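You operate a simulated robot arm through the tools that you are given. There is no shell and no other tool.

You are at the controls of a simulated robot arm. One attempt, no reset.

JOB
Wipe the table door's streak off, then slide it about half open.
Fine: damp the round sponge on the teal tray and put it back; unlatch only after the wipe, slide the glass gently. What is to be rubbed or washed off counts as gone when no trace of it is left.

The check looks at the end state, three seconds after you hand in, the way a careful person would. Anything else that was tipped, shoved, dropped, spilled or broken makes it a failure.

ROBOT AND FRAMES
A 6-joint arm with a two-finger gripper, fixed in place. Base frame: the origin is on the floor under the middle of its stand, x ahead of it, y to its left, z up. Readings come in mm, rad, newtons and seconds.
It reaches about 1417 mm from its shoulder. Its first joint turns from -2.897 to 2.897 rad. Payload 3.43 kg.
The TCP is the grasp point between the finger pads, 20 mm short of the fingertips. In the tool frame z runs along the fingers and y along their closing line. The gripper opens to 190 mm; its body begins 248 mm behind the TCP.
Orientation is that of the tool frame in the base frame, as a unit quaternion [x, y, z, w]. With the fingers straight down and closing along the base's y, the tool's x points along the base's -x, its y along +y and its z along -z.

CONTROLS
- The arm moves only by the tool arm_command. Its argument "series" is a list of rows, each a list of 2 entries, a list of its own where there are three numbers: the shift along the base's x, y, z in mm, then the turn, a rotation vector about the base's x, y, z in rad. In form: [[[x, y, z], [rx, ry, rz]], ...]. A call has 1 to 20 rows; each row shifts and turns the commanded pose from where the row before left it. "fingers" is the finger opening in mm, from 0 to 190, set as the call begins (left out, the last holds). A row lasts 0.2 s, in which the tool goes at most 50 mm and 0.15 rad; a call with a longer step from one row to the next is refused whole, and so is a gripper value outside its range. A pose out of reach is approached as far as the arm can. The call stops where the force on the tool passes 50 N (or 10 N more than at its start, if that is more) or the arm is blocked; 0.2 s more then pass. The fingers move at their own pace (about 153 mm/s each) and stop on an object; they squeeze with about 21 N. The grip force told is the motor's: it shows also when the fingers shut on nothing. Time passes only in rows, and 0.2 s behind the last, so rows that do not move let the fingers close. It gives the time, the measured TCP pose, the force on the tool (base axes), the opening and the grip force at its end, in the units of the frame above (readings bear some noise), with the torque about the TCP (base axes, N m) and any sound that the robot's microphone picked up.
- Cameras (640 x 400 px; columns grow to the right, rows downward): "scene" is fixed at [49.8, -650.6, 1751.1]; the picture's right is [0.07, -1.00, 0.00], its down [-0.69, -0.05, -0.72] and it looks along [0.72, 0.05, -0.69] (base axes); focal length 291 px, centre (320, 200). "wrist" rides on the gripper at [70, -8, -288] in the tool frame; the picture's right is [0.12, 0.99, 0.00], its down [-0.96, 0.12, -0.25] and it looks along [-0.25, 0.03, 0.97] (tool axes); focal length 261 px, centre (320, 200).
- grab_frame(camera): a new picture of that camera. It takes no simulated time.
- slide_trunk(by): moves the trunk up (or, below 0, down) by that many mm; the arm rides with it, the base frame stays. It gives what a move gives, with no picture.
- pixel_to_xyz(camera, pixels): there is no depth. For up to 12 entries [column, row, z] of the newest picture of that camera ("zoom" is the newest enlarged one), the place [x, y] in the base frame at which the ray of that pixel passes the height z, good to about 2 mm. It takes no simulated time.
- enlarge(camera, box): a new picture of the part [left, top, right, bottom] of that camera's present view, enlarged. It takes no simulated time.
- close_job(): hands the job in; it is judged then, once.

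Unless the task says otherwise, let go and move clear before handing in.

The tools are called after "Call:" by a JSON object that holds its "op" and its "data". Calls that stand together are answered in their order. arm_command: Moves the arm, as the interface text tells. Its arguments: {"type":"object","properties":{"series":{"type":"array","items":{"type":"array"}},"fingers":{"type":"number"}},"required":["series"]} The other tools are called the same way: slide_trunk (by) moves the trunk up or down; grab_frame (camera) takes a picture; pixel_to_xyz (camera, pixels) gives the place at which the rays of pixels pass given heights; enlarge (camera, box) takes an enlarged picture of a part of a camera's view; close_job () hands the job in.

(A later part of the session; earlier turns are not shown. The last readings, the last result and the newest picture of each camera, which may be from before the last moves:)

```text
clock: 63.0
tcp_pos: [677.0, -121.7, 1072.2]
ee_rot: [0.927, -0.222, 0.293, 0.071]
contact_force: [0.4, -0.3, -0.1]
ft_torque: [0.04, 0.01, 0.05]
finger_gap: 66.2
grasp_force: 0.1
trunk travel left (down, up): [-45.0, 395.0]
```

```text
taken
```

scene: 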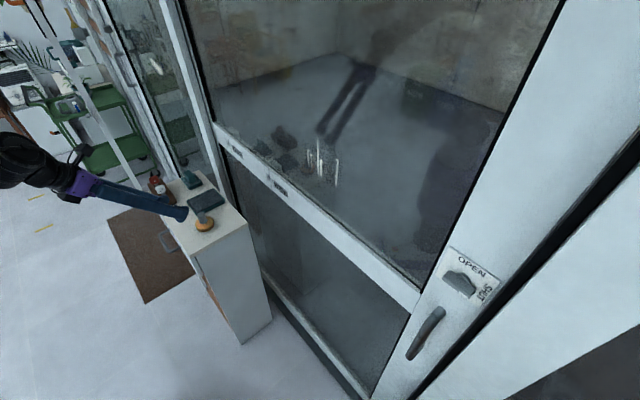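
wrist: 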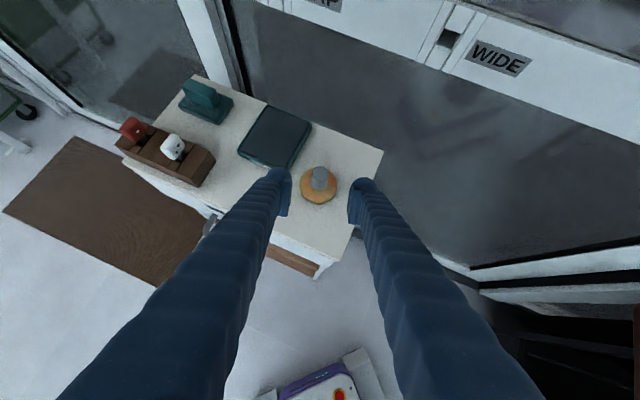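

The knob is centred between the fingers at (320,180). I'll verify its position from this view before sliding in along the tool axis.

Call:
{"op": "enlarge", "data": {"camera": "wrist", "box": [260, 140, 380, 230]}}

Call:
{"op": "pixel_to_xyz", "data": {"camera": "wrist", "pixels": [[318.5, 171, 965], [318.5, 187, 905]]}}

```text
4.44 times, centred on (320, 185) of wrist
```

zoom: 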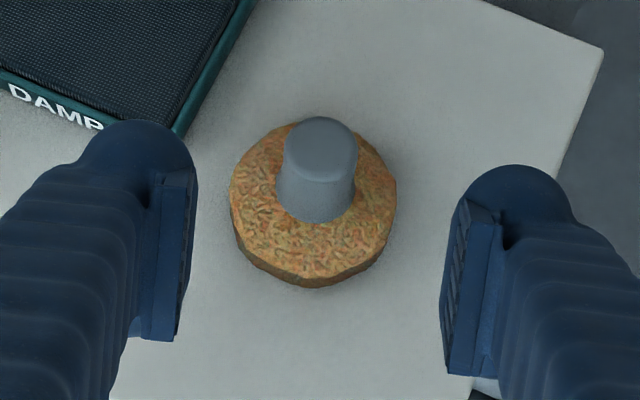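

```text
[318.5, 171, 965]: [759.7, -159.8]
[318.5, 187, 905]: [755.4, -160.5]
```

The sponge axis is at (757,-161). I'll slide in along the tool axis to TCP ≈ (757,-161.5,950), stopping short first to check.

Call:
{"op": "arm_command", "data": {"series": [[[20, -10, -30.5], [0, 0, 0]], [[20, -10, -30.5], [0, 0, 0]], [[20, -10, -30.5], [0, 0, 0]]]}}

Call:
{"op": "enlarge", "data": {"camera": "wrist", "box": [260, 140, 380, 230]}}

Call:
{"op": "enlarge", "data": {"camera": "scene", "box": [160, 180, 240, 240]}}

```text
clock: 63.9
tcp_pos: [738.3, -154.6, 979.1]
ee_rot: [0.928, -0.223, 0.291, 0.071]
contact_force: [-0.2, -0.3, -0.1]
ft_torque: [0.05, 0.01, -0.01]
finger_gap: 65.7
grasp_force: 0.0
trunk travel left (down, up): [-45.0, 395.0]
```

```text
4.44 times, centred on (320, 185) of wrist
```

zoom: 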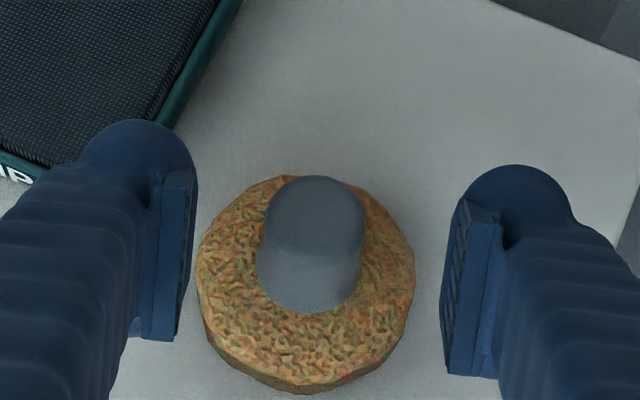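

```text
6.67 times, centred on (200, 210) of scene
```

zoom: 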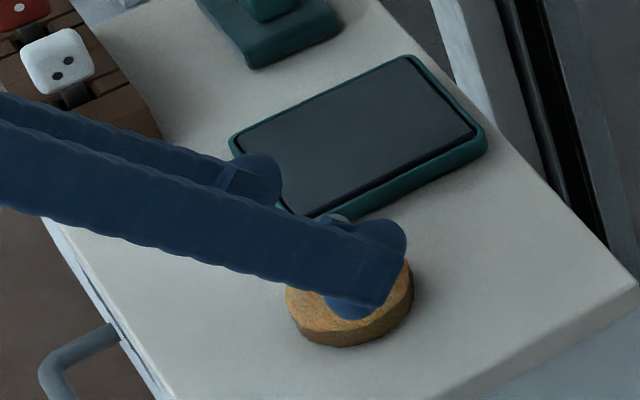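

The knob is well centred at zoom (312,245) against a TCP point of (318,251). I'll make the last 36 mm move in, with a small sideways correction.

Call:
{"op": "arm_command", "data": {"series": [[[9.8, -3.5, -14.5], [0, 0, 0]], [[9.8, -3.5, -14.5], [0, 0, 0]], [[0, 0, 0], [0, 0, 0]]]}}

Call:
{"op": "enlarge", "data": {"camera": "wrist", "box": [260, 140, 380, 230]}}

Call:
{"op": "enlarge", "data": {"camera": "scene", "box": [160, 180, 240, 240]}}

```text
clock: 64.7
tcp_pos: [757.8, -161.3, 951.0]
ee_rot: [0.927, -0.224, 0.29, 0.071]
contact_force: [0.9, 0.6, 0.4]
ft_torque: [-0.02, 0.01, 0.01]
finger_gap: 65.8
grasp_force: 0.0
trunk travel left (down, up): [-45.0, 395.0]
```

```text
4.44 times, centred on (320, 185) of wrist
```

zoom: 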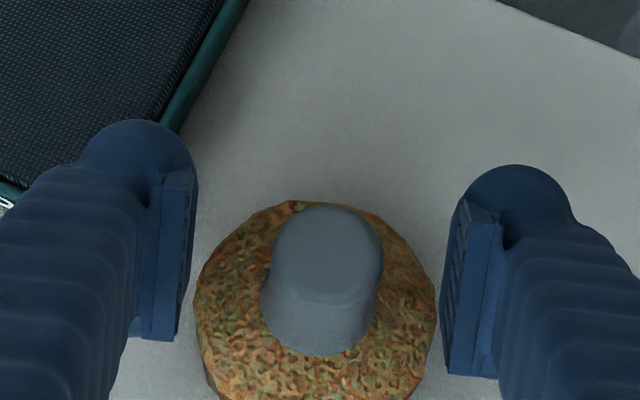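

```text
6.67 times, centred on (200, 210) of scene
```

zoom: 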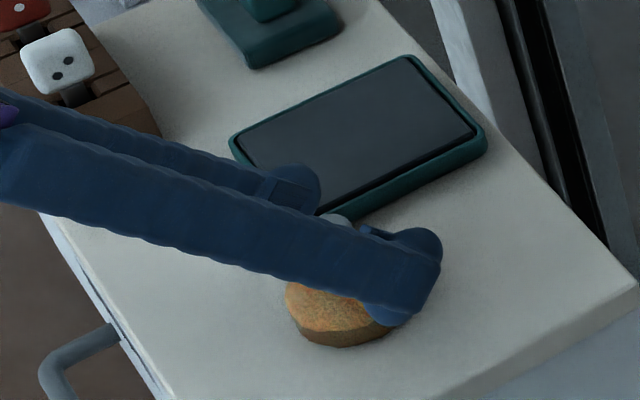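

The geometry checks out: the knob's top face at zoom row ~237 matches the TCP lying on the knob axis. I'll close the fingers.

Call:
{"op": "arm_command", "data": {"series": [[[0, 0, 0], [0, 0, 0]], [[0, 0, 0], [0, 0, 0]], [[0, 0, 0], [0, 0, 0]]], "fingers": 5}}

Call:
{"op": "enlarge", "data": {"camera": "wrist", "box": [260, 140, 380, 230]}}

Call:
{"op": "enlarge", "data": {"camera": "scene", "box": [160, 180, 240, 240]}}

```text
clock: 65.5
tcp_pos: [758.3, -161.1, 952.6]
ee_rot: [0.927, -0.224, 0.291, 0.072]
contact_force: [0.2, -0.5, 0.0]
ft_torque: [0.0, -0.03, 0.02]
finger_gap: 29.0
grasp_force: 20.4
trunk travel left (down, up): [-45.0, 395.0]
```

```text
4.44 times, centred on (320, 185) of wrist
```

zoom: 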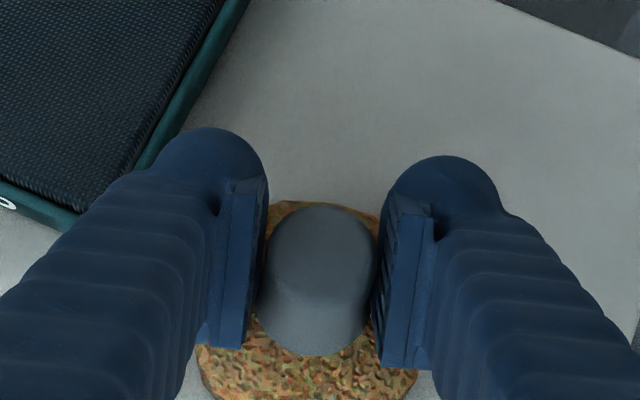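

```text
6.67 times, centred on (200, 210) of scene
```

zoom: 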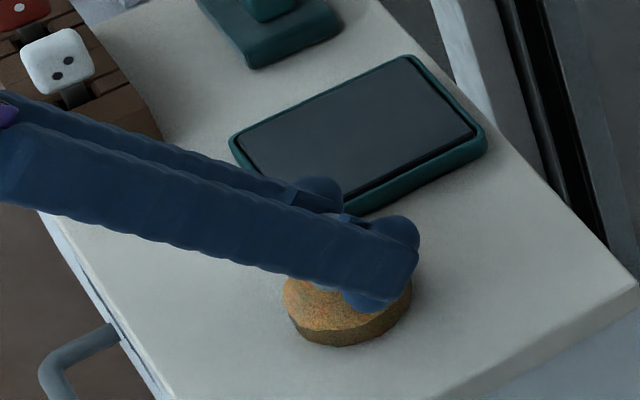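

The tilted grip is firm at a 29.0 mm gap. I'll lift straight up 160 mm and check that the sponge came along.

Call:
{"op": "arm_command", "data": {"series": [[[0, 0, 20], [0, 0, 0]], [[0, 0, 40], [0, 0, 0]], [[0, 0, 45], [0, 0, 0]], [[0, 0, 45], [0, 0, 0]]]}}

Call:
{"op": "enlarge", "data": {"camera": "scene", "box": [140, 120, 260, 240]}}

```text
clock: 66.5
tcp_pos: [760.4, -159.4, 1101.0]
ee_rot: [0.928, -0.223, 0.291, 0.071]
contact_force: [0.3, 0.4, -0.1]
ft_torque: [0.01, 0.02, 0.04]
finger_gap: 28.8
grasp_force: 20.7
trunk travel left (down, up): [-45.0, 395.0]
```

```text
3.33 times, centred on (200, 180) of scene
```

zoom: 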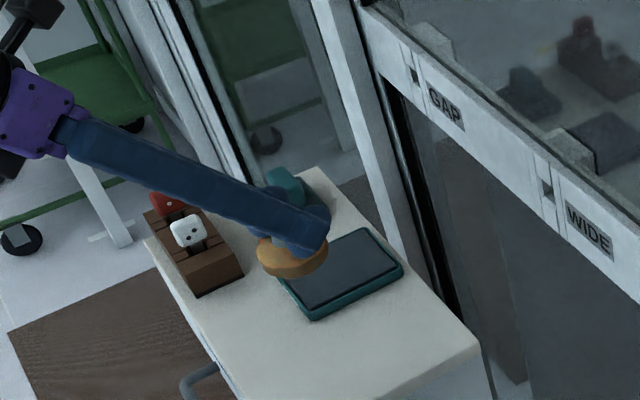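

The sponge is held level with the tool tilted. I'll move to the door front while rolling the tool the first 90°.

Call:
{"op": "arm_command", "data": {"series": [[[-18.5, -31.3, 17.3], [0.0731, -0.0374, -0.1167]], [[-18.5, -31.3, 17.3], [0.0731, -0.0374, -0.1167]], [[-18.5, -31.3, 17.3], [0.0731, -0.0374, -0.1167]], [[-18.5, -31.3, 17.3], [0.0731, -0.0374, -0.1167]], [[-18.5, -31.3, 17.3], [0.0731, -0.0374, -0.1167]], [[-18.5, -31.3, 17.3], [0.0731, -0.0374, -0.1167]], [[-18.5, -31.3, 17.3], [0.0731, -0.0374, -0.1167]], [[-18.5, -31.3, 17.3], [0.0731, -0.0374, -0.1167]], [[-18.5, -31.3, 17.3], [0.0731, -0.0374, -0.1167]], [[-18.5, -31.3, 17.3], [0.0731, -0.0374, -0.1167]], [[-18.5, -31.3, 17.3], [0.0731, -0.0374, -0.1167]]]}}

Call:
{"op": "grab_frame", "data": {"camera": "scene"}}

```text
clock: 68.8
tcp_pos: [556.6, -505.1, 1292.6]
ee_rot: [-0.497, 0.814, -0.255, 0.158]
contact_force: [-1.0, 0.1, 0.2]
ft_torque: [-0.04, 0.01, -0.02]
finger_gap: 28.7
grasp_force: 21.1
trunk travel left (down, up): [-45.0, 395.0]
```

```text
taken
```

scene: 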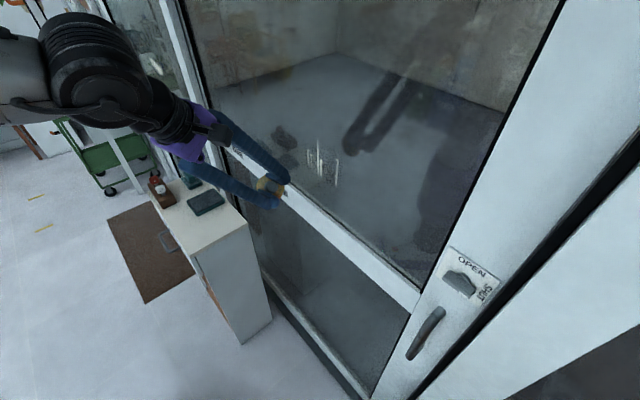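

The tool axis is unchanged and the roll is at 90°, with everything clear. I'll yaw 18° to face the door and finish the roll.

Call:
{"op": "arm_command", "data": {"series": [[[0, 0, 0], [0, 0, -0.1047]], [[0, 0, 0], [0, 0, -0.1047]], [[0, 0, 0], [0, 0, -0.1047]], [[0, 0, 0], [0.0579, -0.0579, -0.117]], [[0, 0, 0], [0.0579, -0.0579, -0.117]], [[0, 0, 0], [0.0579, -0.0579, -0.117]], [[0, 0, 0], [0.0579, -0.0579, -0.117]], [[0, 0, 0], [0.0579, -0.0579, -0.117]], [[0, 0, 0], [0.0579, -0.0579, -0.117]], [[0, 0, 0], [0.0579, -0.0579, -0.117]], [[0, 0, 0], [0.0579, -0.0579, -0.117]], [[0, 0, 0], [0.0579, -0.0579, -0.117]], [[0, 0, 0], [0.0579, -0.0579, -0.117]], [[0, 0, 0], [0.0579, -0.0579, -0.117]]]}}

Call:
{"op": "arm_command", "data": {"series": [[[0, 0, 0], [-0.0823, -0.0823, 0]], [[0, 0, 0], [-0.0823, -0.0823, 0]], [[0, 0, 0], [-0.0823, -0.0823, 0]]]}}

Call:
{"op": "grab_frame", "data": {"camera": "scene"}}

Call:
{"op": "grab_frame", "data": {"camera": "wrist"}}

```text
clock: 71.8
tcp_pos: [555.4, -503.9, 1291.0]
ee_rot: [0.366, 0.881, -0.114, 0.279]
contact_force: [0.1, 0.7, 0.2]
ft_torque: [0.03, 0.04, 0.01]
finger_gap: 29.0
grasp_force: 21.0
trunk travel left (down, up): [-45.0, 395.0]
```

```text
clock: 72.7
tcp_pos: [559.6, -506.5, 1278.4]
ee_rot: [0.34, 0.823, -0.173, 0.421]
contact_force: [-0.3, -0.4, -0.7]
ft_torque: [0.06, -0.01, 0.02]
finger_gap: 28.7
grasp_force: 20.6
trunk travel left (down, up): [-45.0, 395.0]
```

```text
taken
```

scene: 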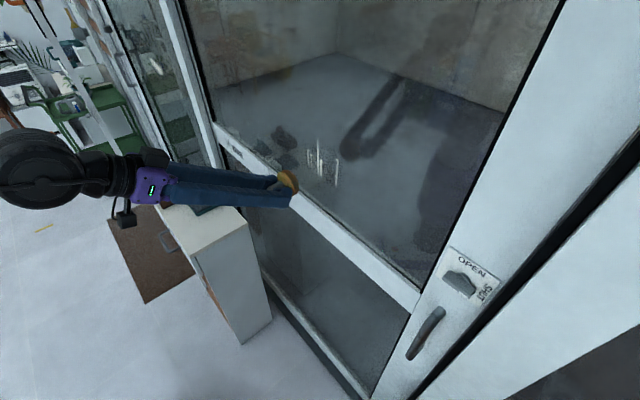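

```text
taken
```

wrist: 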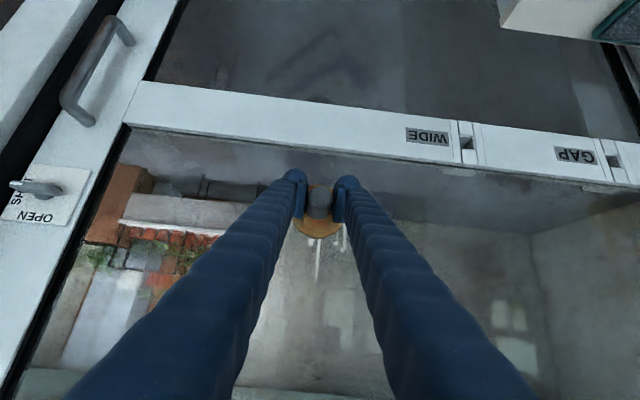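

The sponge face now points along the glass normal; from the readings I compute k≈(0.709,-0.706,-0.015). TCP z reads 1278 against the ~1291 I expected, so I'll hold a moment and zoom in to check.

Call:
{"op": "arm_command", "data": {"series": [[[0, 0, 0], [0, 0, 0]], [[0, 0, 0], [0, 0, 0]]]}}

Call:
{"op": "enlarge", "data": {"camera": "scene", "box": [260, 130, 360, 230]}}

Call:
{"op": "enlarge", "data": {"camera": "wrist", "box": [240, 140, 400, 300]}}

```text
clock: 73.2
tcp_pos: [559.1, -506.8, 1280.0]
ee_rot: [0.34, 0.823, -0.174, 0.421]
contact_force: [-0.6, -0.5, -0.7]
ft_torque: [0.02, 0.0, 0.03]
finger_gap: 28.8
grasp_force: 21.0
trunk travel left (down, up): [-45.0, 395.0]
```

```text
4.00 times, centred on (310, 180) of scene
```

zoom: 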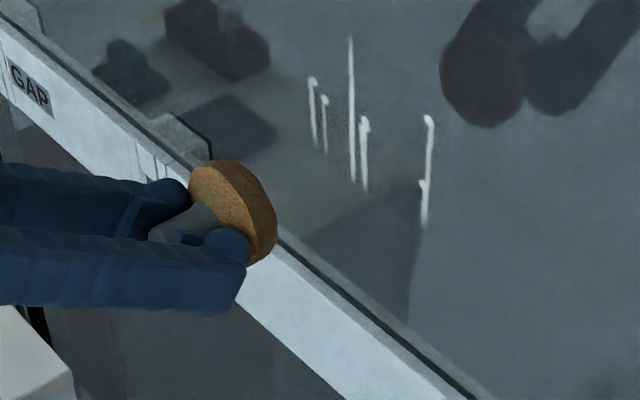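

```text
2.50 times, centred on (320, 220) of wrist
```

zoom: 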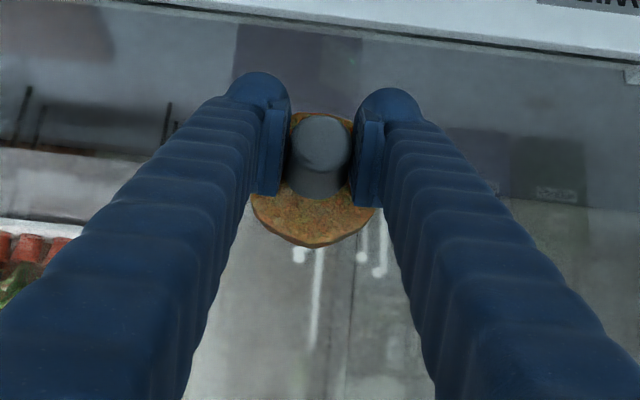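

The sponge stands squarely off the glass. I'll check the height of the rail's top edge, at scene about (330,212), so the sponge won't catch it.

Call:
{"op": "grab_frame", "data": {"camera": "scene"}}

Call:
{"op": "pixel_to_xyz", "data": {"camera": "scene", "pixels": [[330, 212.5, 1150], [330, 212.5, 1200], [325, 217, 1150], [325, 217, 1200], [310, 221, 1100], [310, 221, 1150], [308.3, 149.5, 1300], [308.3, 149.5, 1350], [309, 166.5, 1250], [309, 166.5, 1300]]}}

```text
taken
```

scene: 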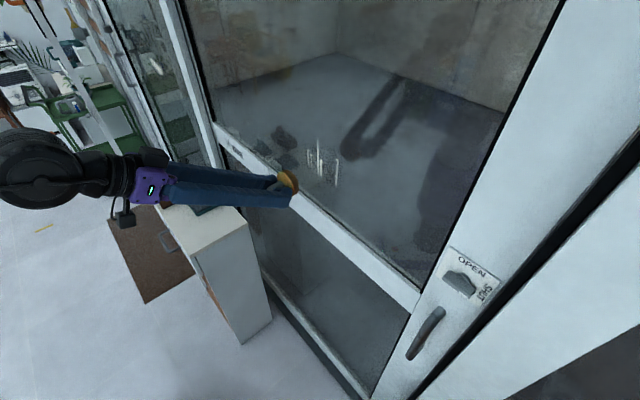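

```text
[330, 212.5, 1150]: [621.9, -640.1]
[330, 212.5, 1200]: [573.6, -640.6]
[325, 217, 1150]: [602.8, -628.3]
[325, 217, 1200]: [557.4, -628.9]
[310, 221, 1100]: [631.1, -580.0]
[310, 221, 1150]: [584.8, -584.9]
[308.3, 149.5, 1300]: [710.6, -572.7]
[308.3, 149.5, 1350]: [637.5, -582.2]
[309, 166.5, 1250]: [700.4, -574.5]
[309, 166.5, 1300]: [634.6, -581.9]
```

The rail top is at about z≈1150, and the drips span s=-22..87 and z=1245..1358. I'll go to the upper right corner of that area at s=-50, z=1360, 24 mm off the glass.

Call:
{"op": "arm_command", "data": {"series": [[[-4.9, -36.1, 26.7], [0, 0, 0]], [[-4.9, -36.1, 26.7], [0, 0, 0]], [[-4.9, -36.1, 26.7], [0, 0, 0]], [[0, 0, 0], [0, 0, 0]]]}}

Call:
{"op": "enlarge", "data": {"camera": "scene", "box": [270, 100, 390, 220]}}

```text
clock: 74.2
tcp_pos: [541.3, -610.2, 1370.9]
ee_rot: [0.338, 0.819, -0.175, 0.429]
contact_force: [0.0, -0.5, 0.0]
ft_torque: [0.03, -0.04, 0.07]
finger_gap: 28.7
grasp_force: 21.0
trunk travel left (down, up): [-45.0, 395.0]
```

```text
3.33 times, centred on (330, 160) of scene
```

zoom: 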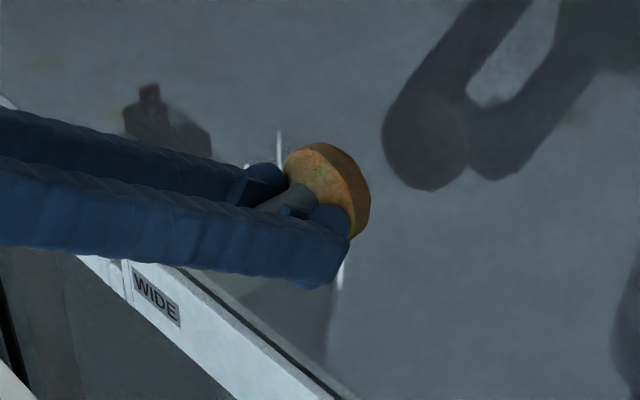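

The orientation is now exactly square (k≈(0.709,-0.704,0.004)) with the TCP 30 mm short of contact. I'll ease in toward the glass.

Call:
{"op": "arm_command", "data": {"series": [[[7.1, -7.1, 0], [0, 0, 0]], [[7.1, -7.1, 0], [0, 0, 0]], [[0, 0, 0], [0, 0, 0]]]}}

Call:
{"op": "arm_command", "data": {"series": [[[2.1, -2.1, 0], [0, 0, 0]], [[2.1, -2.1, 0], [0, 0, 0]]]}}

```text
clock: 75.0
tcp_pos: [555.7, -624.6, 1371.9]
ee_rot: [0.338, 0.819, -0.176, 0.428]
contact_force: [-0.5, -0.9, -0.6]
ft_torque: [0.03, 0.04, 0.06]
finger_gap: 28.8
grasp_force: 20.8
trunk travel left (down, up): [-45.0, 395.0]
```

```text
clock: 75.7
tcp_pos: [559.4, -628.9, 1372.3]
ee_rot: [0.339, 0.819, -0.177, 0.428]
contact_force: [0.3, -0.4, 0.0]
ft_torque: [0.02, 0.04, -0.01]
finger_gap: 28.8
grasp_force: 21.3
trunk travel left (down, up): [-45.0, 395.0]
```

No contact yet at n·p = 840. I'll take two more 2 mm steps.

Call:
{"op": "arm_command", "data": {"series": [[[1.4, -1.4, 0], [0, 0, 0]], [[1.4, -1.4, 0], [0, 0, 0]]]}}

Call:
{"op": "arm_command", "data": {"series": [[[1.4, -1.4, 0], [0, 0, 0]]]}}

```text
clock: 76.2
tcp_pos: [562.2, -631.4, 1372.0]
ee_rot: [0.338, 0.819, -0.176, 0.428]
contact_force: [-0.3, 0.7, -0.7]
ft_torque: [0.01, 0.02, -0.02]
finger_gap: 28.7
grasp_force: 21.2
trunk travel left (down, up): [-45.0, 395.0]
```

```text
clock: 76.7
tcp_pos: [563.2, -633.7, 1372.5]
ee_rot: [0.338, 0.819, -0.177, 0.429]
contact_force: [0.1, 0.4, -0.3]
ft_torque: [-0.01, -0.01, -0.02]
finger_gap: 28.4
grasp_force: 21.4
trunk travel left (down, up): [-45.0, 395.0]
```

Still free at 846. I'll continue in 2 mm steps.

Call:
{"op": "arm_command", "data": {"series": [[[1.4, -1.4, 0], [0, 0, 0]], [[0, 0, 0], [0, 0, 0]]]}}

Call:
{"op": "arm_command", "data": {"series": [[[1.1, -1.1, 0], [0, 0, 0]], [[0, 0, 0], [0, 0, 0]]]}}

Call:
{"op": "enlarge", "data": {"camera": "scene", "box": [290, 110, 390, 200]}}

```text
clock: 77.2
tcp_pos: [565.1, -636.9, 1372.3]
ee_rot: [0.338, 0.819, -0.176, 0.428]
contact_force: [-0.6, -0.3, 0.3]
ft_torque: [0.02, 0.0, 0.0]
finger_gap: 28.7
grasp_force: 21.0
trunk travel left (down, up): [-45.0, 395.0]
```

```text
clock: 77.8
tcp_pos: [564.6, -635.4, 1372.4]
ee_rot: [0.339, 0.819, -0.177, 0.428]
contact_force: [-5.8, 4.3, -0.7]
ft_torque: [-0.07, -0.06, -0.01]
finger_gap: 28.9
grasp_force: 21.5
trunk travel left (down, up): [-45.0, 395.0]
```

```text
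4.44 times, centred on (340, 155) of scene
```

zoom: 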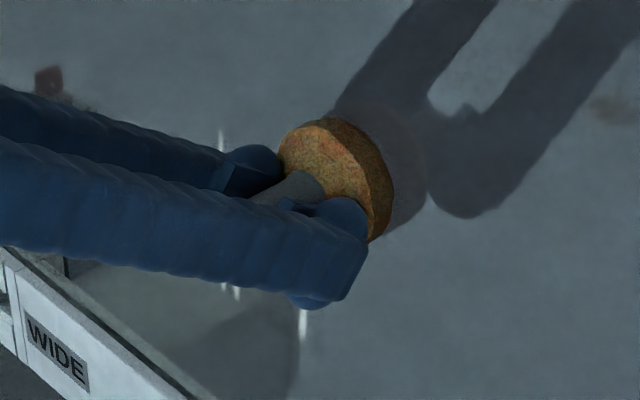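

It's in contact at about 7 N. I'll press 1 mm more and make the first horizontal stroke along the door (toward the cabinet side).

Call:
{"op": "arm_command", "data": {"series": [[[0.7, -0.7, 0], [0, 0, 0]], [[10.6, 10.6, 0], [0, 0, 0]], [[10.6, 10.6, 0], [0, 0, 0]], [[10.6, 10.6, 0], [0, 0, 0]], [[10.6, 10.6, 0], [0, 0, 0]]]}}

Call:
{"op": "enlarge", "data": {"camera": "scene", "box": [290, 110, 390, 200]}}

```text
clock: 79.0
tcp_pos: [608.1, -594.2, 1372.0]
ee_rot: [0.339, 0.819, -0.176, 0.429]
contact_force: [-12.7, 10.1, -0.1]
ft_torque: [-0.04, -0.04, 0.0]
finger_gap: 28.8
grasp_force: 21.0
trunk travel left (down, up): [-45.0, 395.0]
```

```text
4.44 times, centred on (340, 155) of scene
```

zoom: 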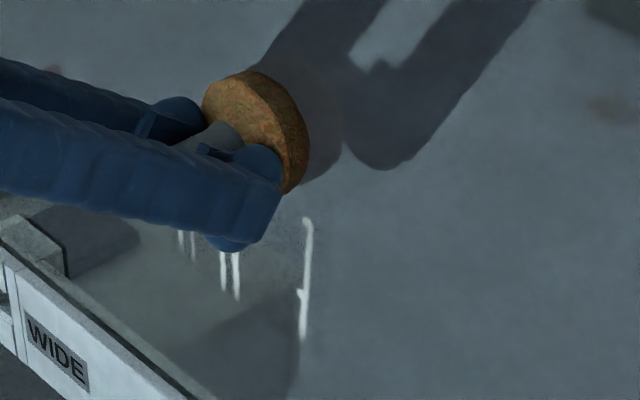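

It's 16 N of steady pressure and the sponge slides well. I'll continue the stroke to s≈115.

Call:
{"op": "arm_command", "data": {"series": [[[12.4, 12.4, 0], [0, 0, 0]], [[12.4, 12.4, 0], [0, 0, 0]], [[12.4, 12.4, 0], [0, 0, 0]], [[12.4, 12.4, 0], [0, 0, 0]], [[12.4, 12.4, 0], [0, 0, 0]], [[12.4, 12.4, 0], [0, 0, 0]]]}}

Call:
{"op": "enlarge", "data": {"camera": "scene", "box": [270, 100, 390, 200]}}

```text
clock: 80.5
tcp_pos: [681.0, -521.1, 1374.1]
ee_rot: [0.34, 0.819, -0.177, 0.428]
contact_force: [-15.7, 10.7, 0.3]
ft_torque: [-0.09, 0.0, 0.0]
finger_gap: 28.9
grasp_force: 21.1
trunk travel left (down, up): [-45.0, 395.0]
```

```text
4.00 times, centred on (330, 150) of scene
```

zoom: 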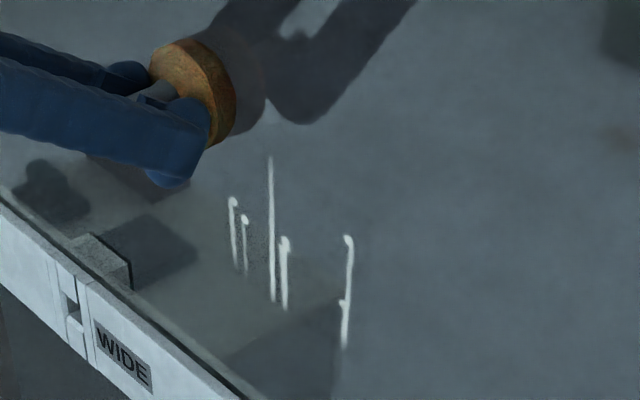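

The long drip's top at zoom (270,157) is still there, though maybe fainter. I'll look closer to judge whether this stroke did anything.

Call:
{"op": "enlarge", "data": {"camera": "scene", "box": [300, 130, 345, 195]}}

Call:
{"op": "grab_frame", "data": {"camera": "wrist"}}

```text
6.15 times, centred on (322, 162) of scene
```

zoom: 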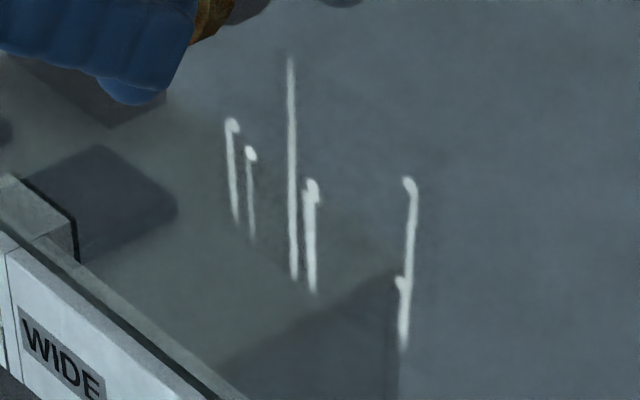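

```text
taken
```

wrist: 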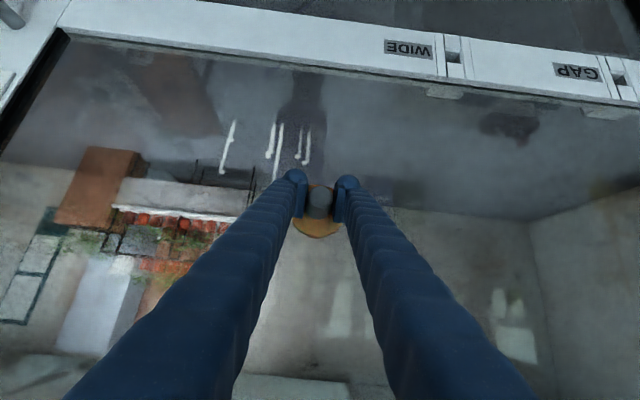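

The stroke at z≈1373 only skimmed the top end with the sponge's rim. I'll lift off 4 mm, drop 36 mm, press again and stroke back across the drips.

Call:
{"op": "arm_command", "data": {"series": [[[-2.8, 2.8, 0], [0, 0, 0]], [[0, 0, -36], [0, 0, 0]], [[2.8, -2.8, 0], [0, 0, 0]], [[0, 0, 0], [0, 0, 0]]]}}

Call:
{"op": "arm_command", "data": {"series": [[[-10.6, -10.6, 0], [0, 0, 0]], [[-10.6, -10.6, 0], [0, 0, 0]], [[-10.6, -10.6, 0], [0, 0, 0]], [[-10.6, -10.6, 0], [0, 0, 0]], [[-10.6, -10.6, 0], [0, 0, 0]], [[-10.6, -10.6, 0], [0, 0, 0]], [[-10.6, -10.6, 0], [0, 0, 0]], [[-10.6, -10.6, 0], [0, 0, 0]], [[-10.6, -10.6, 0], [0, 0, 0]], [[-10.6, -10.6, 0], [0, 0, 0]], [[-10.6, -10.6, 0], [0, 0, 0]]]}}

Call:
{"op": "enlarge", "data": {"camera": "scene", "box": [270, 100, 390, 200]}}

Call:
{"op": "grab_frame", "data": {"camera": "wrist"}}

```text
clock: 81.5
tcp_pos: [681.6, -519.1, 1336.5]
ee_rot: [0.339, 0.819, -0.176, 0.428]
contact_force: [-6.4, 12.0, -3.3]
ft_torque: [-0.03, 0.0, 0.17]
finger_gap: 28.8
grasp_force: 21.3
trunk travel left (down, up): [-45.0, 395.0]
```

```text
clock: 83.8
tcp_pos: [565.8, -636.6, 1337.9]
ee_rot: [0.338, 0.819, -0.177, 0.429]
contact_force: [-11.8, 19.2, -1.3]
ft_torque: [-0.06, -0.07, 0.06]
finger_gap: 28.9
grasp_force: 20.5
trunk travel left (down, up): [-45.0, 395.0]
```

```text
4.00 times, centred on (330, 150) of scene
```

zoom: 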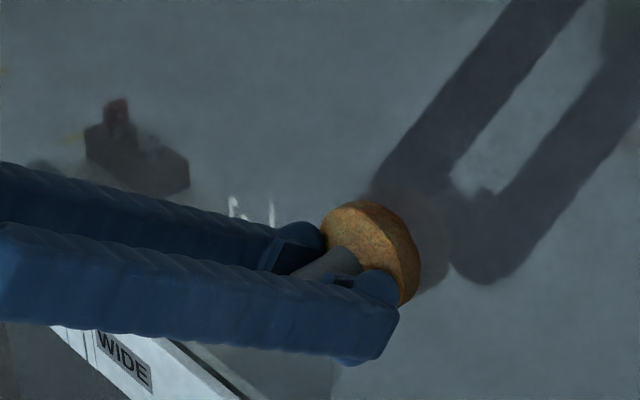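

```text
taken
```

wrist: 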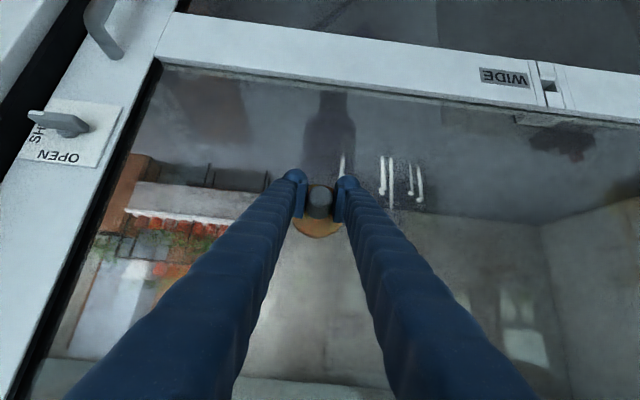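

It's working: the long drip's top went from zoom row 157 to about 200. The effective band is narrower than the disc, so I'll use 18 mm row spacing. Next stroke is at z≈1319, going left.

Call:
{"op": "arm_command", "data": {"series": [[[-2.8, 2.8, 0], [0, 0, 0]], [[0, 0, -18], [0, 0, 0]], [[2.8, -2.8, 0], [0, 0, 0]], [[10.6, 10.6, 0], [0, 0, 0]], [[10.6, 10.6, 0], [0, 0, 0]], [[10.6, 10.6, 0], [0, 0, 0]], [[10.6, 10.6, 0], [0, 0, 0]], [[10.6, 10.6, 0], [0, 0, 0]], [[10.6, 10.6, 0], [0, 0, 0]], [[10.6, 10.6, 0], [0, 0, 0]], [[10.6, 10.6, 0], [0, 0, 0]], [[10.6, 10.6, 0], [0, 0, 0]], [[10.6, 10.6, 0], [0, 0, 0]], [[10.6, 10.6, 0], [0, 0, 0]]]}}

Call:
{"op": "enlarge", "data": {"camera": "scene", "box": [270, 100, 390, 200]}}

```text
clock: 86.8
tcp_pos: [683.7, -519.6, 1319.6]
ee_rot: [0.338, 0.82, -0.176, 0.428]
contact_force: [-9.5, 7.5, -1.1]
ft_torque: [-0.05, 0.02, -0.03]
finger_gap: 29.0
grasp_force: 20.7
trunk travel left (down, up): [-45.0, 395.0]
```

```text
4.00 times, centred on (330, 150) of scene
```

zoom: 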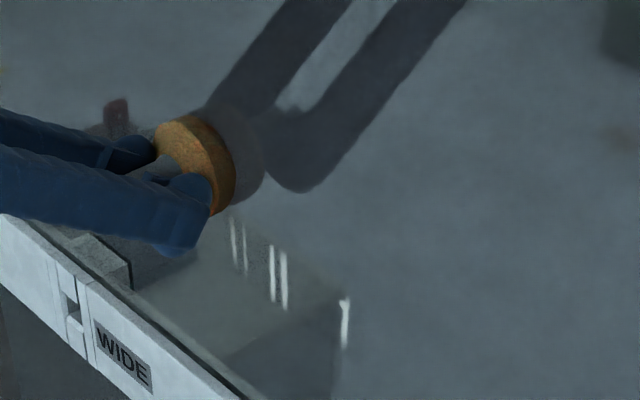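

The upper halves are gone: the R-drip now starts at zoom row 298. I'll continue with rows at z≈1297 and 1275.

Call:
{"op": "arm_command", "data": {"series": [[[-2.8, 2.8, 0], [0, 0, 0]], [[0, 0, -22], [0, 0, 0]], [[3.0, -3.0, 0], [0, 0, 0]], [[-10.6, -10.6, 0], [0, 0, 0]], [[-10.6, -10.6, 0], [0, 0, 0]], [[-10.6, -10.6, 0], [0, 0, 0]], [[-10.6, -10.6, 0], [0, 0, 0]], [[-10.6, -10.6, 0], [0, 0, 0]], [[-10.6, -10.6, 0], [0, 0, 0]], [[-10.6, -10.6, 0], [0, 0, 0]], [[-10.6, -10.6, 0], [0, 0, 0]], [[-10.6, -10.6, 0], [0, 0, 0]], [[-10.6, -10.6, 0], [0, 0, 0]], [[-10.6, -10.6, 0], [0, 0, 0]]]}}

Call:
{"op": "arm_command", "data": {"series": [[[-2.8, 2.8, 0], [0, 0, 0]], [[0, 0, -22], [0, 0, 0]], [[2.8, -2.8, 0], [0, 0, 0]], [[10.6, 10.6, 0], [0, 0, 0]], [[10.6, 10.6, 0], [0, 0, 0]], [[10.6, 10.6, 0], [0, 0, 0]], [[10.6, 10.6, 0], [0, 0, 0]], [[10.6, 10.6, 0], [0, 0, 0]], [[10.6, 10.6, 0], [0, 0, 0]], [[10.6, 10.6, 0], [0, 0, 0]], [[10.6, 10.6, 0], [0, 0, 0]], [[10.6, 10.6, 0], [0, 0, 0]], [[10.6, 10.6, 0], [0, 0, 0]], [[10.6, 10.6, 0], [0, 0, 0]]]}}

Call:
{"op": "enlarge", "data": {"camera": "scene", "box": [270, 100, 390, 200]}}

```text
clock: 89.8
tcp_pos: [565.6, -637.3, 1296.2]
ee_rot: [0.339, 0.819, -0.176, 0.428]
contact_force: [-6.5, 7.2, -0.9]
ft_torque: [0.03, -0.06, -0.08]
finger_gap: 29.0
grasp_force: 20.4
trunk travel left (down, up): [-45.0, 395.0]
```

```text
clock: 92.8
tcp_pos: [682.7, -518.1, 1274.0]
ee_rot: [0.339, 0.819, -0.176, 0.429]
contact_force: [-16.6, 11.0, -1.8]
ft_torque: [0.0, 0.06, -0.08]
finger_gap: 29.0
grasp_force: 21.3
trunk travel left (down, up): [-45.0, 395.0]
```

```text
4.00 times, centred on (330, 150) of scene
```

zoom: 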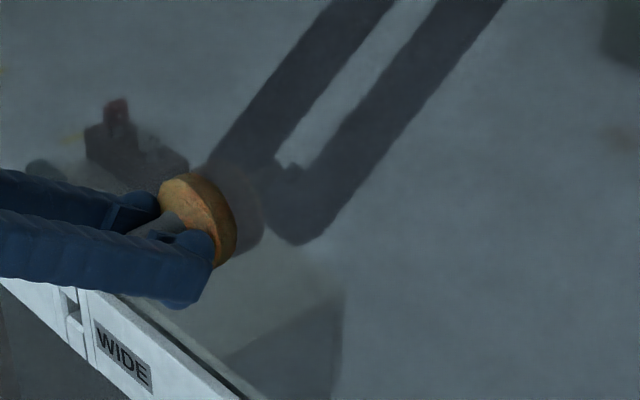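

The visible drips have gone. I'll do two more rows at z≈1252 and 1230 to cover the bottoms with margin.

Call:
{"op": "arm_command", "data": {"series": [[[-2.8, 2.8, 0], [0, 0, 0]], [[0, 0, -22], [0, 0, 0]], [[2.8, -2.8, 0], [0, 0, 0]], [[-10.6, -10.6, 0], [0, 0, 0]], [[-10.6, -10.6, 0], [0, 0, 0]], [[-10.6, -10.6, 0], [0, 0, 0]], [[-10.6, -10.6, 0], [0, 0, 0]], [[-10.6, -10.6, 0], [0, 0, 0]], [[-10.6, -10.6, 0], [0, 0, 0]], [[-10.6, -10.6, 0], [0, 0, 0]], [[-10.6, -10.6, 0], [0, 0, 0]], [[-10.6, -10.6, 0], [0, 0, 0]], [[-10.6, -10.6, 0], [0, 0, 0]], [[-10.6, -10.6, 0], [0, 0, 0]]]}}

Call:
{"op": "arm_command", "data": {"series": [[[-2.8, 2.8, 0], [0, 0, 0]], [[0, 0, -22], [0, 0, 0]], [[2.8, -2.8, 0], [0, 0, 0]], [[10.6, 10.6, 0], [0, 0, 0]], [[10.6, 10.6, 0], [0, 0, 0]], [[10.6, 10.6, 0], [0, 0, 0]], [[10.6, 10.6, 0], [0, 0, 0]], [[10.6, 10.6, 0], [0, 0, 0]], [[10.6, 10.6, 0], [0, 0, 0]], [[10.6, 10.6, 0], [0, 0, 0]], [[10.6, 10.6, 0], [0, 0, 0]], [[10.6, 10.6, 0], [0, 0, 0]], [[10.6, 10.6, 0], [0, 0, 0]], [[10.6, 10.6, 0], [0, 0, 0]]]}}

Call:
{"op": "enlarge", "data": {"camera": "scene", "box": [270, 100, 390, 200]}}

Call:
{"op": "grab_frame", "data": {"camera": "wrist"}}

```text
clock: 95.8
tcp_pos: [566.9, -637.2, 1254.1]
ee_rot: [0.338, 0.819, -0.177, 0.428]
contact_force: [-10.1, 14.7, -1.4]
ft_torque: [0.02, -0.05, 0.0]
finger_gap: 29.0
grasp_force: 20.8
trunk travel left (down, up): [-45.0, 395.0]
```

```text
clock: 98.8
tcp_pos: [681.6, -520.7, 1231.3]
ee_rot: [0.339, 0.819, -0.176, 0.429]
contact_force: [-23.2, 12.1, -1.2]
ft_torque: [-0.05, 0.06, -0.19]
finger_gap: 29.1
grasp_force: 21.1
trunk travel left (down, up): [-45.0, 395.0]
```

```text
4.00 times, centred on (330, 150) of scene
```

zoom: 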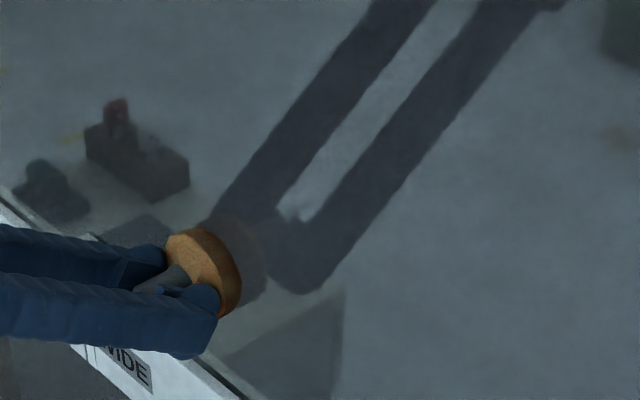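

```text
taken
```

wrist: 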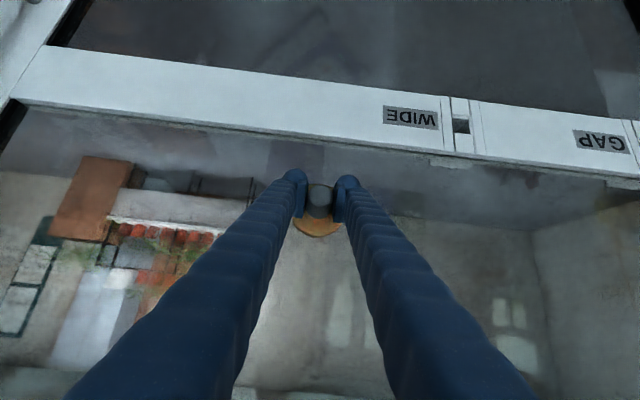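

The strokes are complete. I'll back off the glass 60 mm and inspect for any faint remains.

Call:
{"op": "arm_command", "data": {"series": [[[-10, 10, 0], [0, 0, 0]], [[-16, 16, 0], [0, 0, 0]], [[-16, 16, 0], [0, 0, 0]], [[28, 28, 0], [0, 0, 0]], [[28, 28, 0], [0, 0, 0]]]}}

Call:
{"op": "enlarge", "data": {"camera": "scene", "box": [290, 130, 350, 195]}}

Call:
{"op": "enlarge", "data": {"camera": "scene", "box": [260, 90, 400, 230]}}

Call:
{"op": "grab_frame", "data": {"camera": "wrist"}}

```text
clock: 100.0
tcp_pos: [698.8, -420.7, 1229.8]
ee_rot: [0.338, 0.82, -0.175, 0.428]
contact_force: [-0.1, -0.4, -0.5]
ft_torque: [0.07, 0.01, 0.01]
finger_gap: 29.0
grasp_force: 20.8
trunk travel left (down, up): [-45.0, 395.0]
```

```text
6.15 times, centred on (320, 162) of scene
```

zoom: 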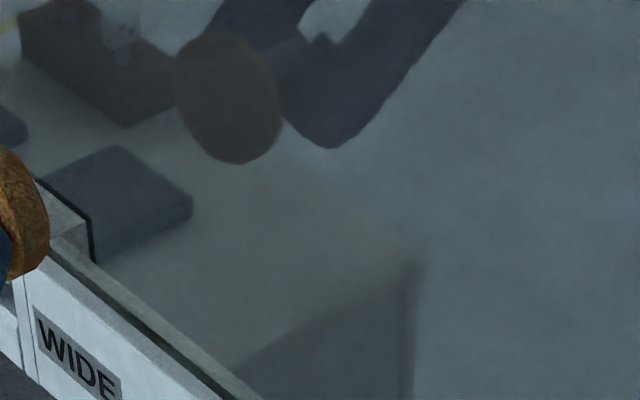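

```text
2.86 times, centred on (330, 160) of scene
```

zoom: 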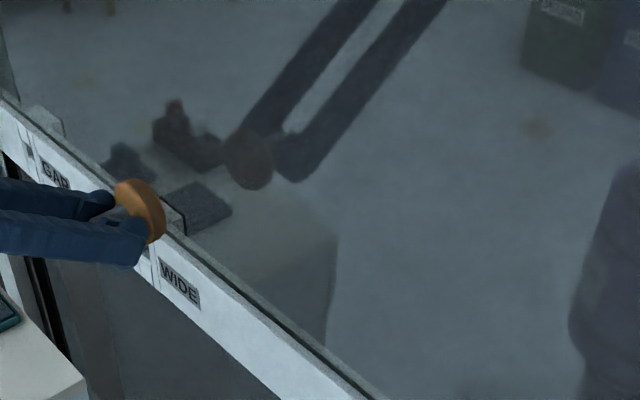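

```text
taken
```

wrist: 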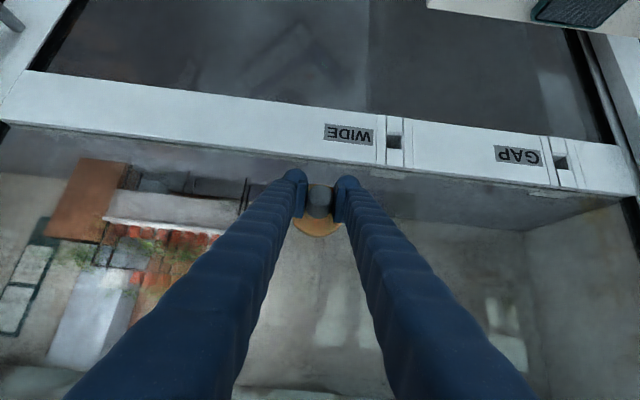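

No trace of the drips is visible at scene (308-338,139-187), only reflections of the cabinet. Now I'll reverse the roll, pitch and yaw to take the sponge back above its spot.

Call:
{"op": "arm_command", "data": {"series": [[[-9.4, 9.4, 0], [0.0823, 0.0823, 0]], [[-9.4, 9.4, 0], [0.0823, 0.0823, 0]], [[-9.4, 9.4, 0], [0.0823, 0.0823, 0]], [[0, 0, 0], [-0.0579, 0.0579, 0.117]], [[0, 0, 0], [-0.0579, 0.0579, 0.117]], [[0, 0, 0], [-0.0579, 0.0579, 0.117]], [[0, 0, 0], [-0.0579, 0.0579, 0.117]], [[0, 0, 0], [-0.0579, 0.0579, 0.117]], [[0, 0, 0], [-0.0579, 0.0579, 0.117]], [[0, 0, 0], [-0.0579, 0.0579, 0.117]], [[0, 0, 0], [-0.0579, 0.0579, 0.117]], [[0, 0, 0], [-0.0579, 0.0579, 0.117]], [[0, 0, 0], [-0.0579, 0.0579, 0.117]], [[0, 0, 0], [-0.0579, 0.0579, 0.117]]]}}

Call:
{"op": "grab_frame", "data": {"camera": "scene"}}

```text
clock: 103.0
tcp_pos: [668.8, -395.0, 1229.8]
ee_rot: [-0.367, 0.881, -0.277, 0.115]
contact_force: [0.4, 0.2, 0.4]
ft_torque: [0.0, 0.0, 0.0]
finger_gap: 29.0
grasp_force: 20.9
trunk travel left (down, up): [-45.0, 395.0]
```

```text
taken
```

scene: 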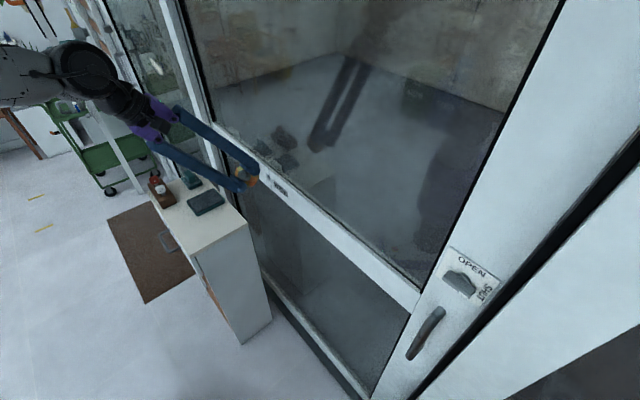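

The scene view shows clean glass where the drips were. I'll continue with the yaw and the last half of the roll while moving above the cabinet.

Call:
{"op": "arm_command", "data": {"series": [[[0, 0, 0], [0, 0, 0.1047]], [[0, 0, 0], [0, 0, 0.1047]], [[0, 0, 0], [0, 0, 0.1047]], [[8.1, 21.1, -11.7], [-0.0731, 0.0374, 0.1167]], [[8.1, 21.1, -11.7], [-0.0731, 0.0374, 0.1167]], [[8.1, 21.1, -11.7], [-0.0731, 0.0374, 0.1167]], [[8.1, 21.1, -11.7], [-0.0731, 0.0374, 0.1167]], [[8.1, 21.1, -11.7], [-0.0731, 0.0374, 0.1167]], [[8.1, 21.1, -11.7], [-0.0731, 0.0374, 0.1167]], [[8.1, 21.1, -11.7], [-0.0731, 0.0374, 0.1167]], [[8.1, 21.1, -11.7], [-0.0731, 0.0374, 0.1167]], [[8.1, 21.1, -11.7], [-0.0731, 0.0374, 0.1167]], [[8.1, 21.1, -11.7], [-0.0731, 0.0374, 0.1167]], [[8.1, 21.1, -11.7], [-0.0731, 0.0374, 0.1167]]]}}

Call:
{"op": "grab_frame", "data": {"camera": "scene"}}

Call:
{"op": "grab_frame", "data": {"camera": "wrist"}}

```text
clock: 106.0
tcp_pos: [756.7, -161.3, 1100.4]
ee_rot: [0.928, -0.222, 0.291, 0.072]
contact_force: [-0.5, 0.1, -0.3]
ft_torque: [0.02, 0.03, 0.02]
finger_gap: 28.7
grasp_force: 20.9
trunk travel left (down, up): [-45.0, 395.0]
```

```text
taken
```

scene: 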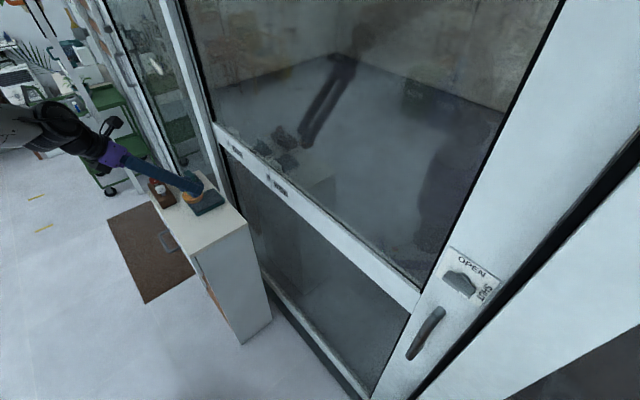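

```text
taken
```

wrist: 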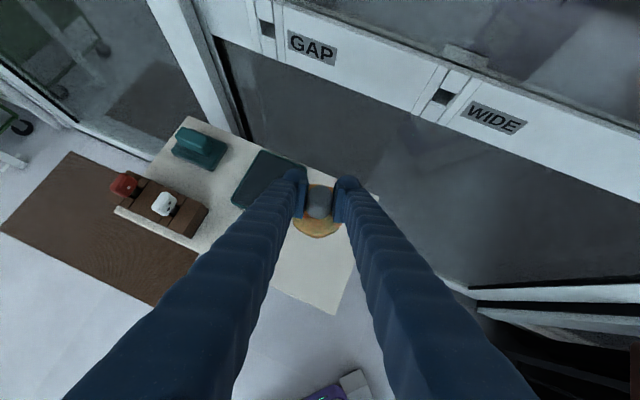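

I'm back above the original spot with the grasp orientation restored. I'll descend to just above contact, then feel for the cabinet.

Call:
{"op": "arm_command", "data": {"series": [[[0.5, 0, -40], [0, 0, 0]], [[0.5, 0, -40], [0, 0, 0]], [[0, 0, -40], [0, 0, 0]], [[0, 0, -20], [0, 0, 0]], [[0, 0, 0], [0, 0, 0]]]}}

Call:
{"op": "enlarge", "data": {"camera": "scene", "box": [160, 170, 250, 240]}}

```text
clock: 107.2
tcp_pos: [760.3, -162.3, 961.5]
ee_rot: [0.928, -0.223, 0.291, 0.071]
contact_force: [-0.2, 0.7, -0.8]
ft_torque: [0.0, -0.01, -0.01]
finger_gap: 28.8
grasp_force: 20.9
trunk travel left (down, up): [-45.0, 395.0]
```

```text
5.71 times, centred on (205, 205) of scene
```

zoom: 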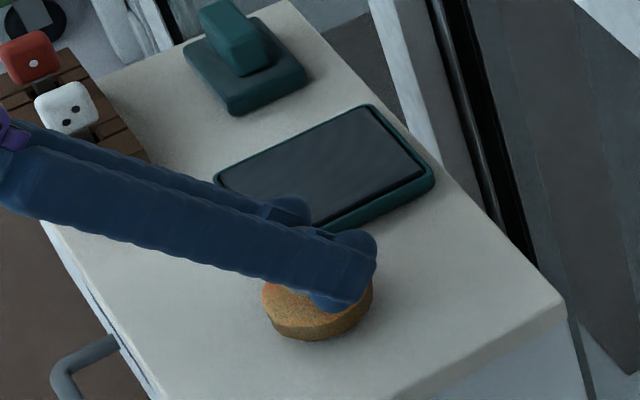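

The sponge is about 9 mm above the top and level. I'll step down gently.

Call:
{"op": "arm_command", "data": {"series": [[[-1, 0.5, -4], [0, 0, 0]], [[0, 0, -2], [0, 0, 0]], [[0, 0, 0], [0, 0, 0]]]}}

Call:
{"op": "arm_command", "data": {"series": [[[0, 0, -1.5], [0, 0, 0]], [[0, 0, 0], [0, 0, 0]]]}}

```text
clock: 108.0
tcp_pos: [758.2, -163.7, 954.5]
ee_rot: [0.927, -0.223, 0.291, 0.073]
contact_force: [-0.1, -0.2, -0.2]
ft_torque: [0.01, -0.02, 0.01]
finger_gap: 28.5
grasp_force: 20.8
trunk travel left (down, up): [-45.0, 395.0]
```

```text
clock: 108.7
tcp_pos: [758.9, -162.2, 953.4]
ee_rot: [0.927, -0.224, 0.29, 0.072]
contact_force: [0.0, -0.1, -0.7]
ft_torque: [-0.01, 0.01, -0.01]
finger_gap: 28.8
grasp_force: 20.6
trunk travel left (down, up): [-45.0, 395.0]
```

No contact yet at 953.4. I'll keep stepping 1.5 mm.

Call:
{"op": "arm_command", "data": {"series": [[[0, 0, -1.5], [0, 0, 0]], [[0, 0, 0], [0, 0, 0]]]}}

Call:
{"op": "arm_command", "data": {"series": [[[0, 0, -1.0], [0, 0, 0]], [[0, 0, 0], [0, 0, 0]]]}}

```text
clock: 109.2
tcp_pos: [758.1, -161.9, 951.7]
ee_rot: [0.927, -0.224, 0.292, 0.072]
contact_force: [-0.2, 0.5, 1.7]
ft_torque: [0.04, 0.01, 0.01]
finger_gap: 28.7
grasp_force: 21.2
trunk travel left (down, up): [-45.0, 395.0]
```

```text
clock: 109.8
tcp_pos: [758.0, -161.5, 952.2]
ee_rot: [0.927, -0.223, 0.293, 0.072]
contact_force: [-0.7, 2.1, 8.1]
ft_torque: [0.15, 0.17, -0.01]
finger_gap: 28.7
grasp_force: 21.0
trunk travel left (down, up): [-45.0, 395.0]
```

It's touching down at 8 N. I'll open the fingers and retreat along the tool axis.

Call:
{"op": "arm_command", "data": {"series": [[[0, 0, 0.5], [0, 0, 0]], [[0, 0, 0], [0, 0, 0]], [[0, 0, 0], [0, 0, 0]]], "fingers": 66}}

Call:
{"op": "arm_command", "data": {"series": [[[-10.2, 5.2, 16.3], [0, 0, 0]], [[-20.4, 10.4, 32.7], [0, 0, 0]], [[-20.4, 10.4, 32.7], [0, 0, 0]], [[-20.4, 10.4, 32.7], [0, 0, 0]], [[-20.4, 10.4, 32.7], [0, 0, 0]]]}}

Call:
{"op": "enlarge", "data": {"camera": "scene", "box": [130, 150, 260, 250]}}

Call:
{"op": "grab_frame", "data": {"camera": "wrist"}}

```text
clock: 110.7
tcp_pos: [760.3, -161.4, 952.7]
ee_rot: [0.928, -0.223, 0.291, 0.072]
contact_force: [-0.3, -0.3, -0.2]
ft_torque: [-0.01, -0.02, 0.01]
finger_gap: 65.9
grasp_force: 0.1
trunk travel left (down, up): [-45.0, 395.0]
```

```text
clock: 111.8
tcp_pos: [664.4, -114.7, 1099.2]
ee_rot: [0.927, -0.223, 0.292, 0.071]
contact_force: [-0.8, -0.2, 0.2]
ft_torque: [0.07, 0.0, 0.01]
finger_gap: 65.7
grasp_force: 0.0
trunk travel left (down, up): [-45.0, 395.0]
```

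```text
4.00 times, centred on (195, 200) of scene
```

zoom: 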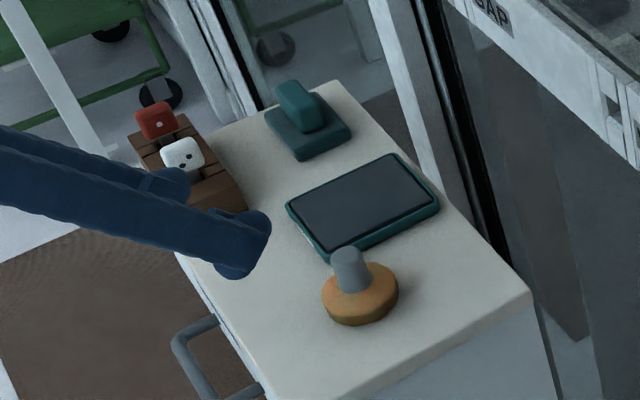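

```text
taken
```

wrist: 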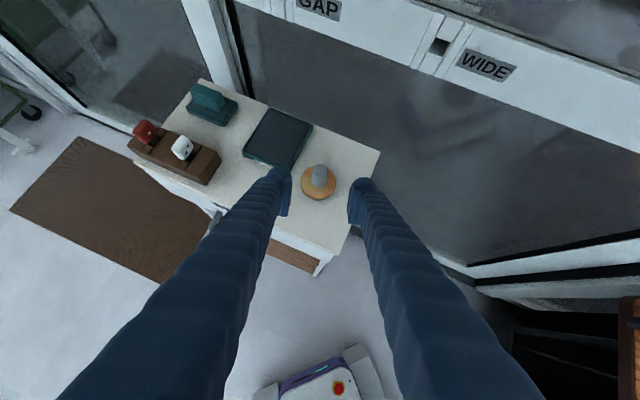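

The sponge is back where it was, with no other object disturbed. Next is the latch: I'll study the door's edges in the scene view and compute where they lie in the door plane.

Call:
{"op": "enlarge", "data": {"camera": "scene", "box": [150, 0, 310, 230]}}

Call:
{"op": "enlarge", "data": {"camera": "scene", "box": [200, 100, 300, 220]}}

Call:
{"op": "enlarge", "data": {"camera": "scene", "box": [400, 180, 600, 400]}}

```text
1.74 times, centred on (230, 115) of scene
```

zoom: 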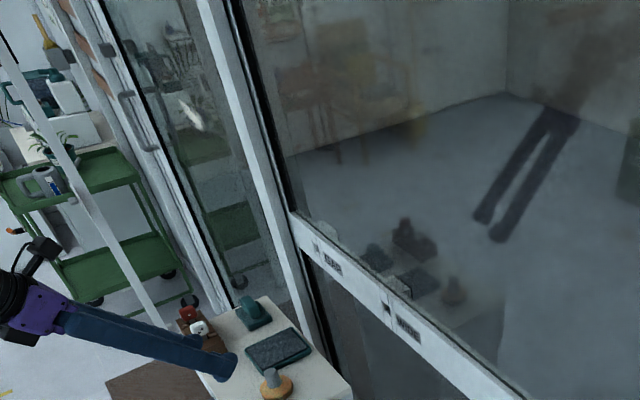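

```text
3.33 times, centred on (250, 160) of scene
```

zoom: 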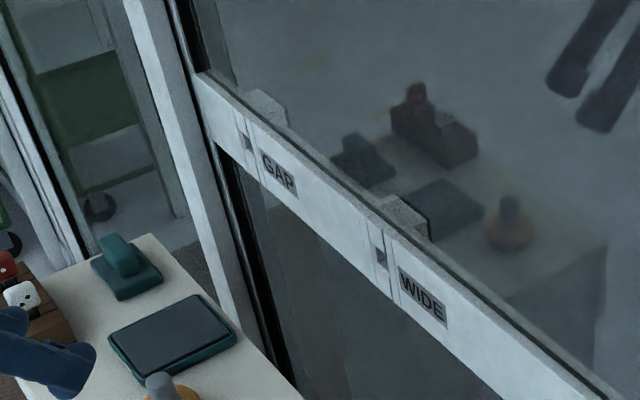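

```text
1.82 times, centred on (500, 290) of scene
```

zoom: 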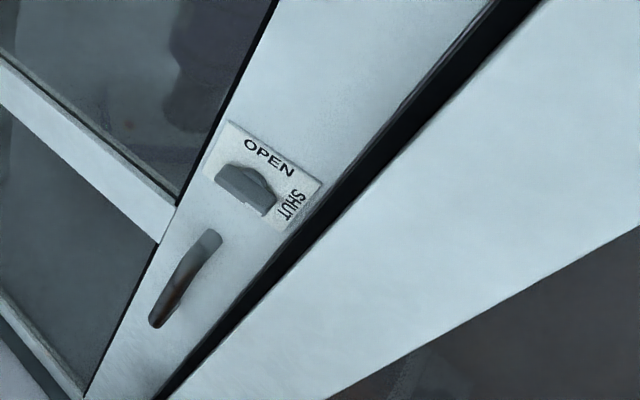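

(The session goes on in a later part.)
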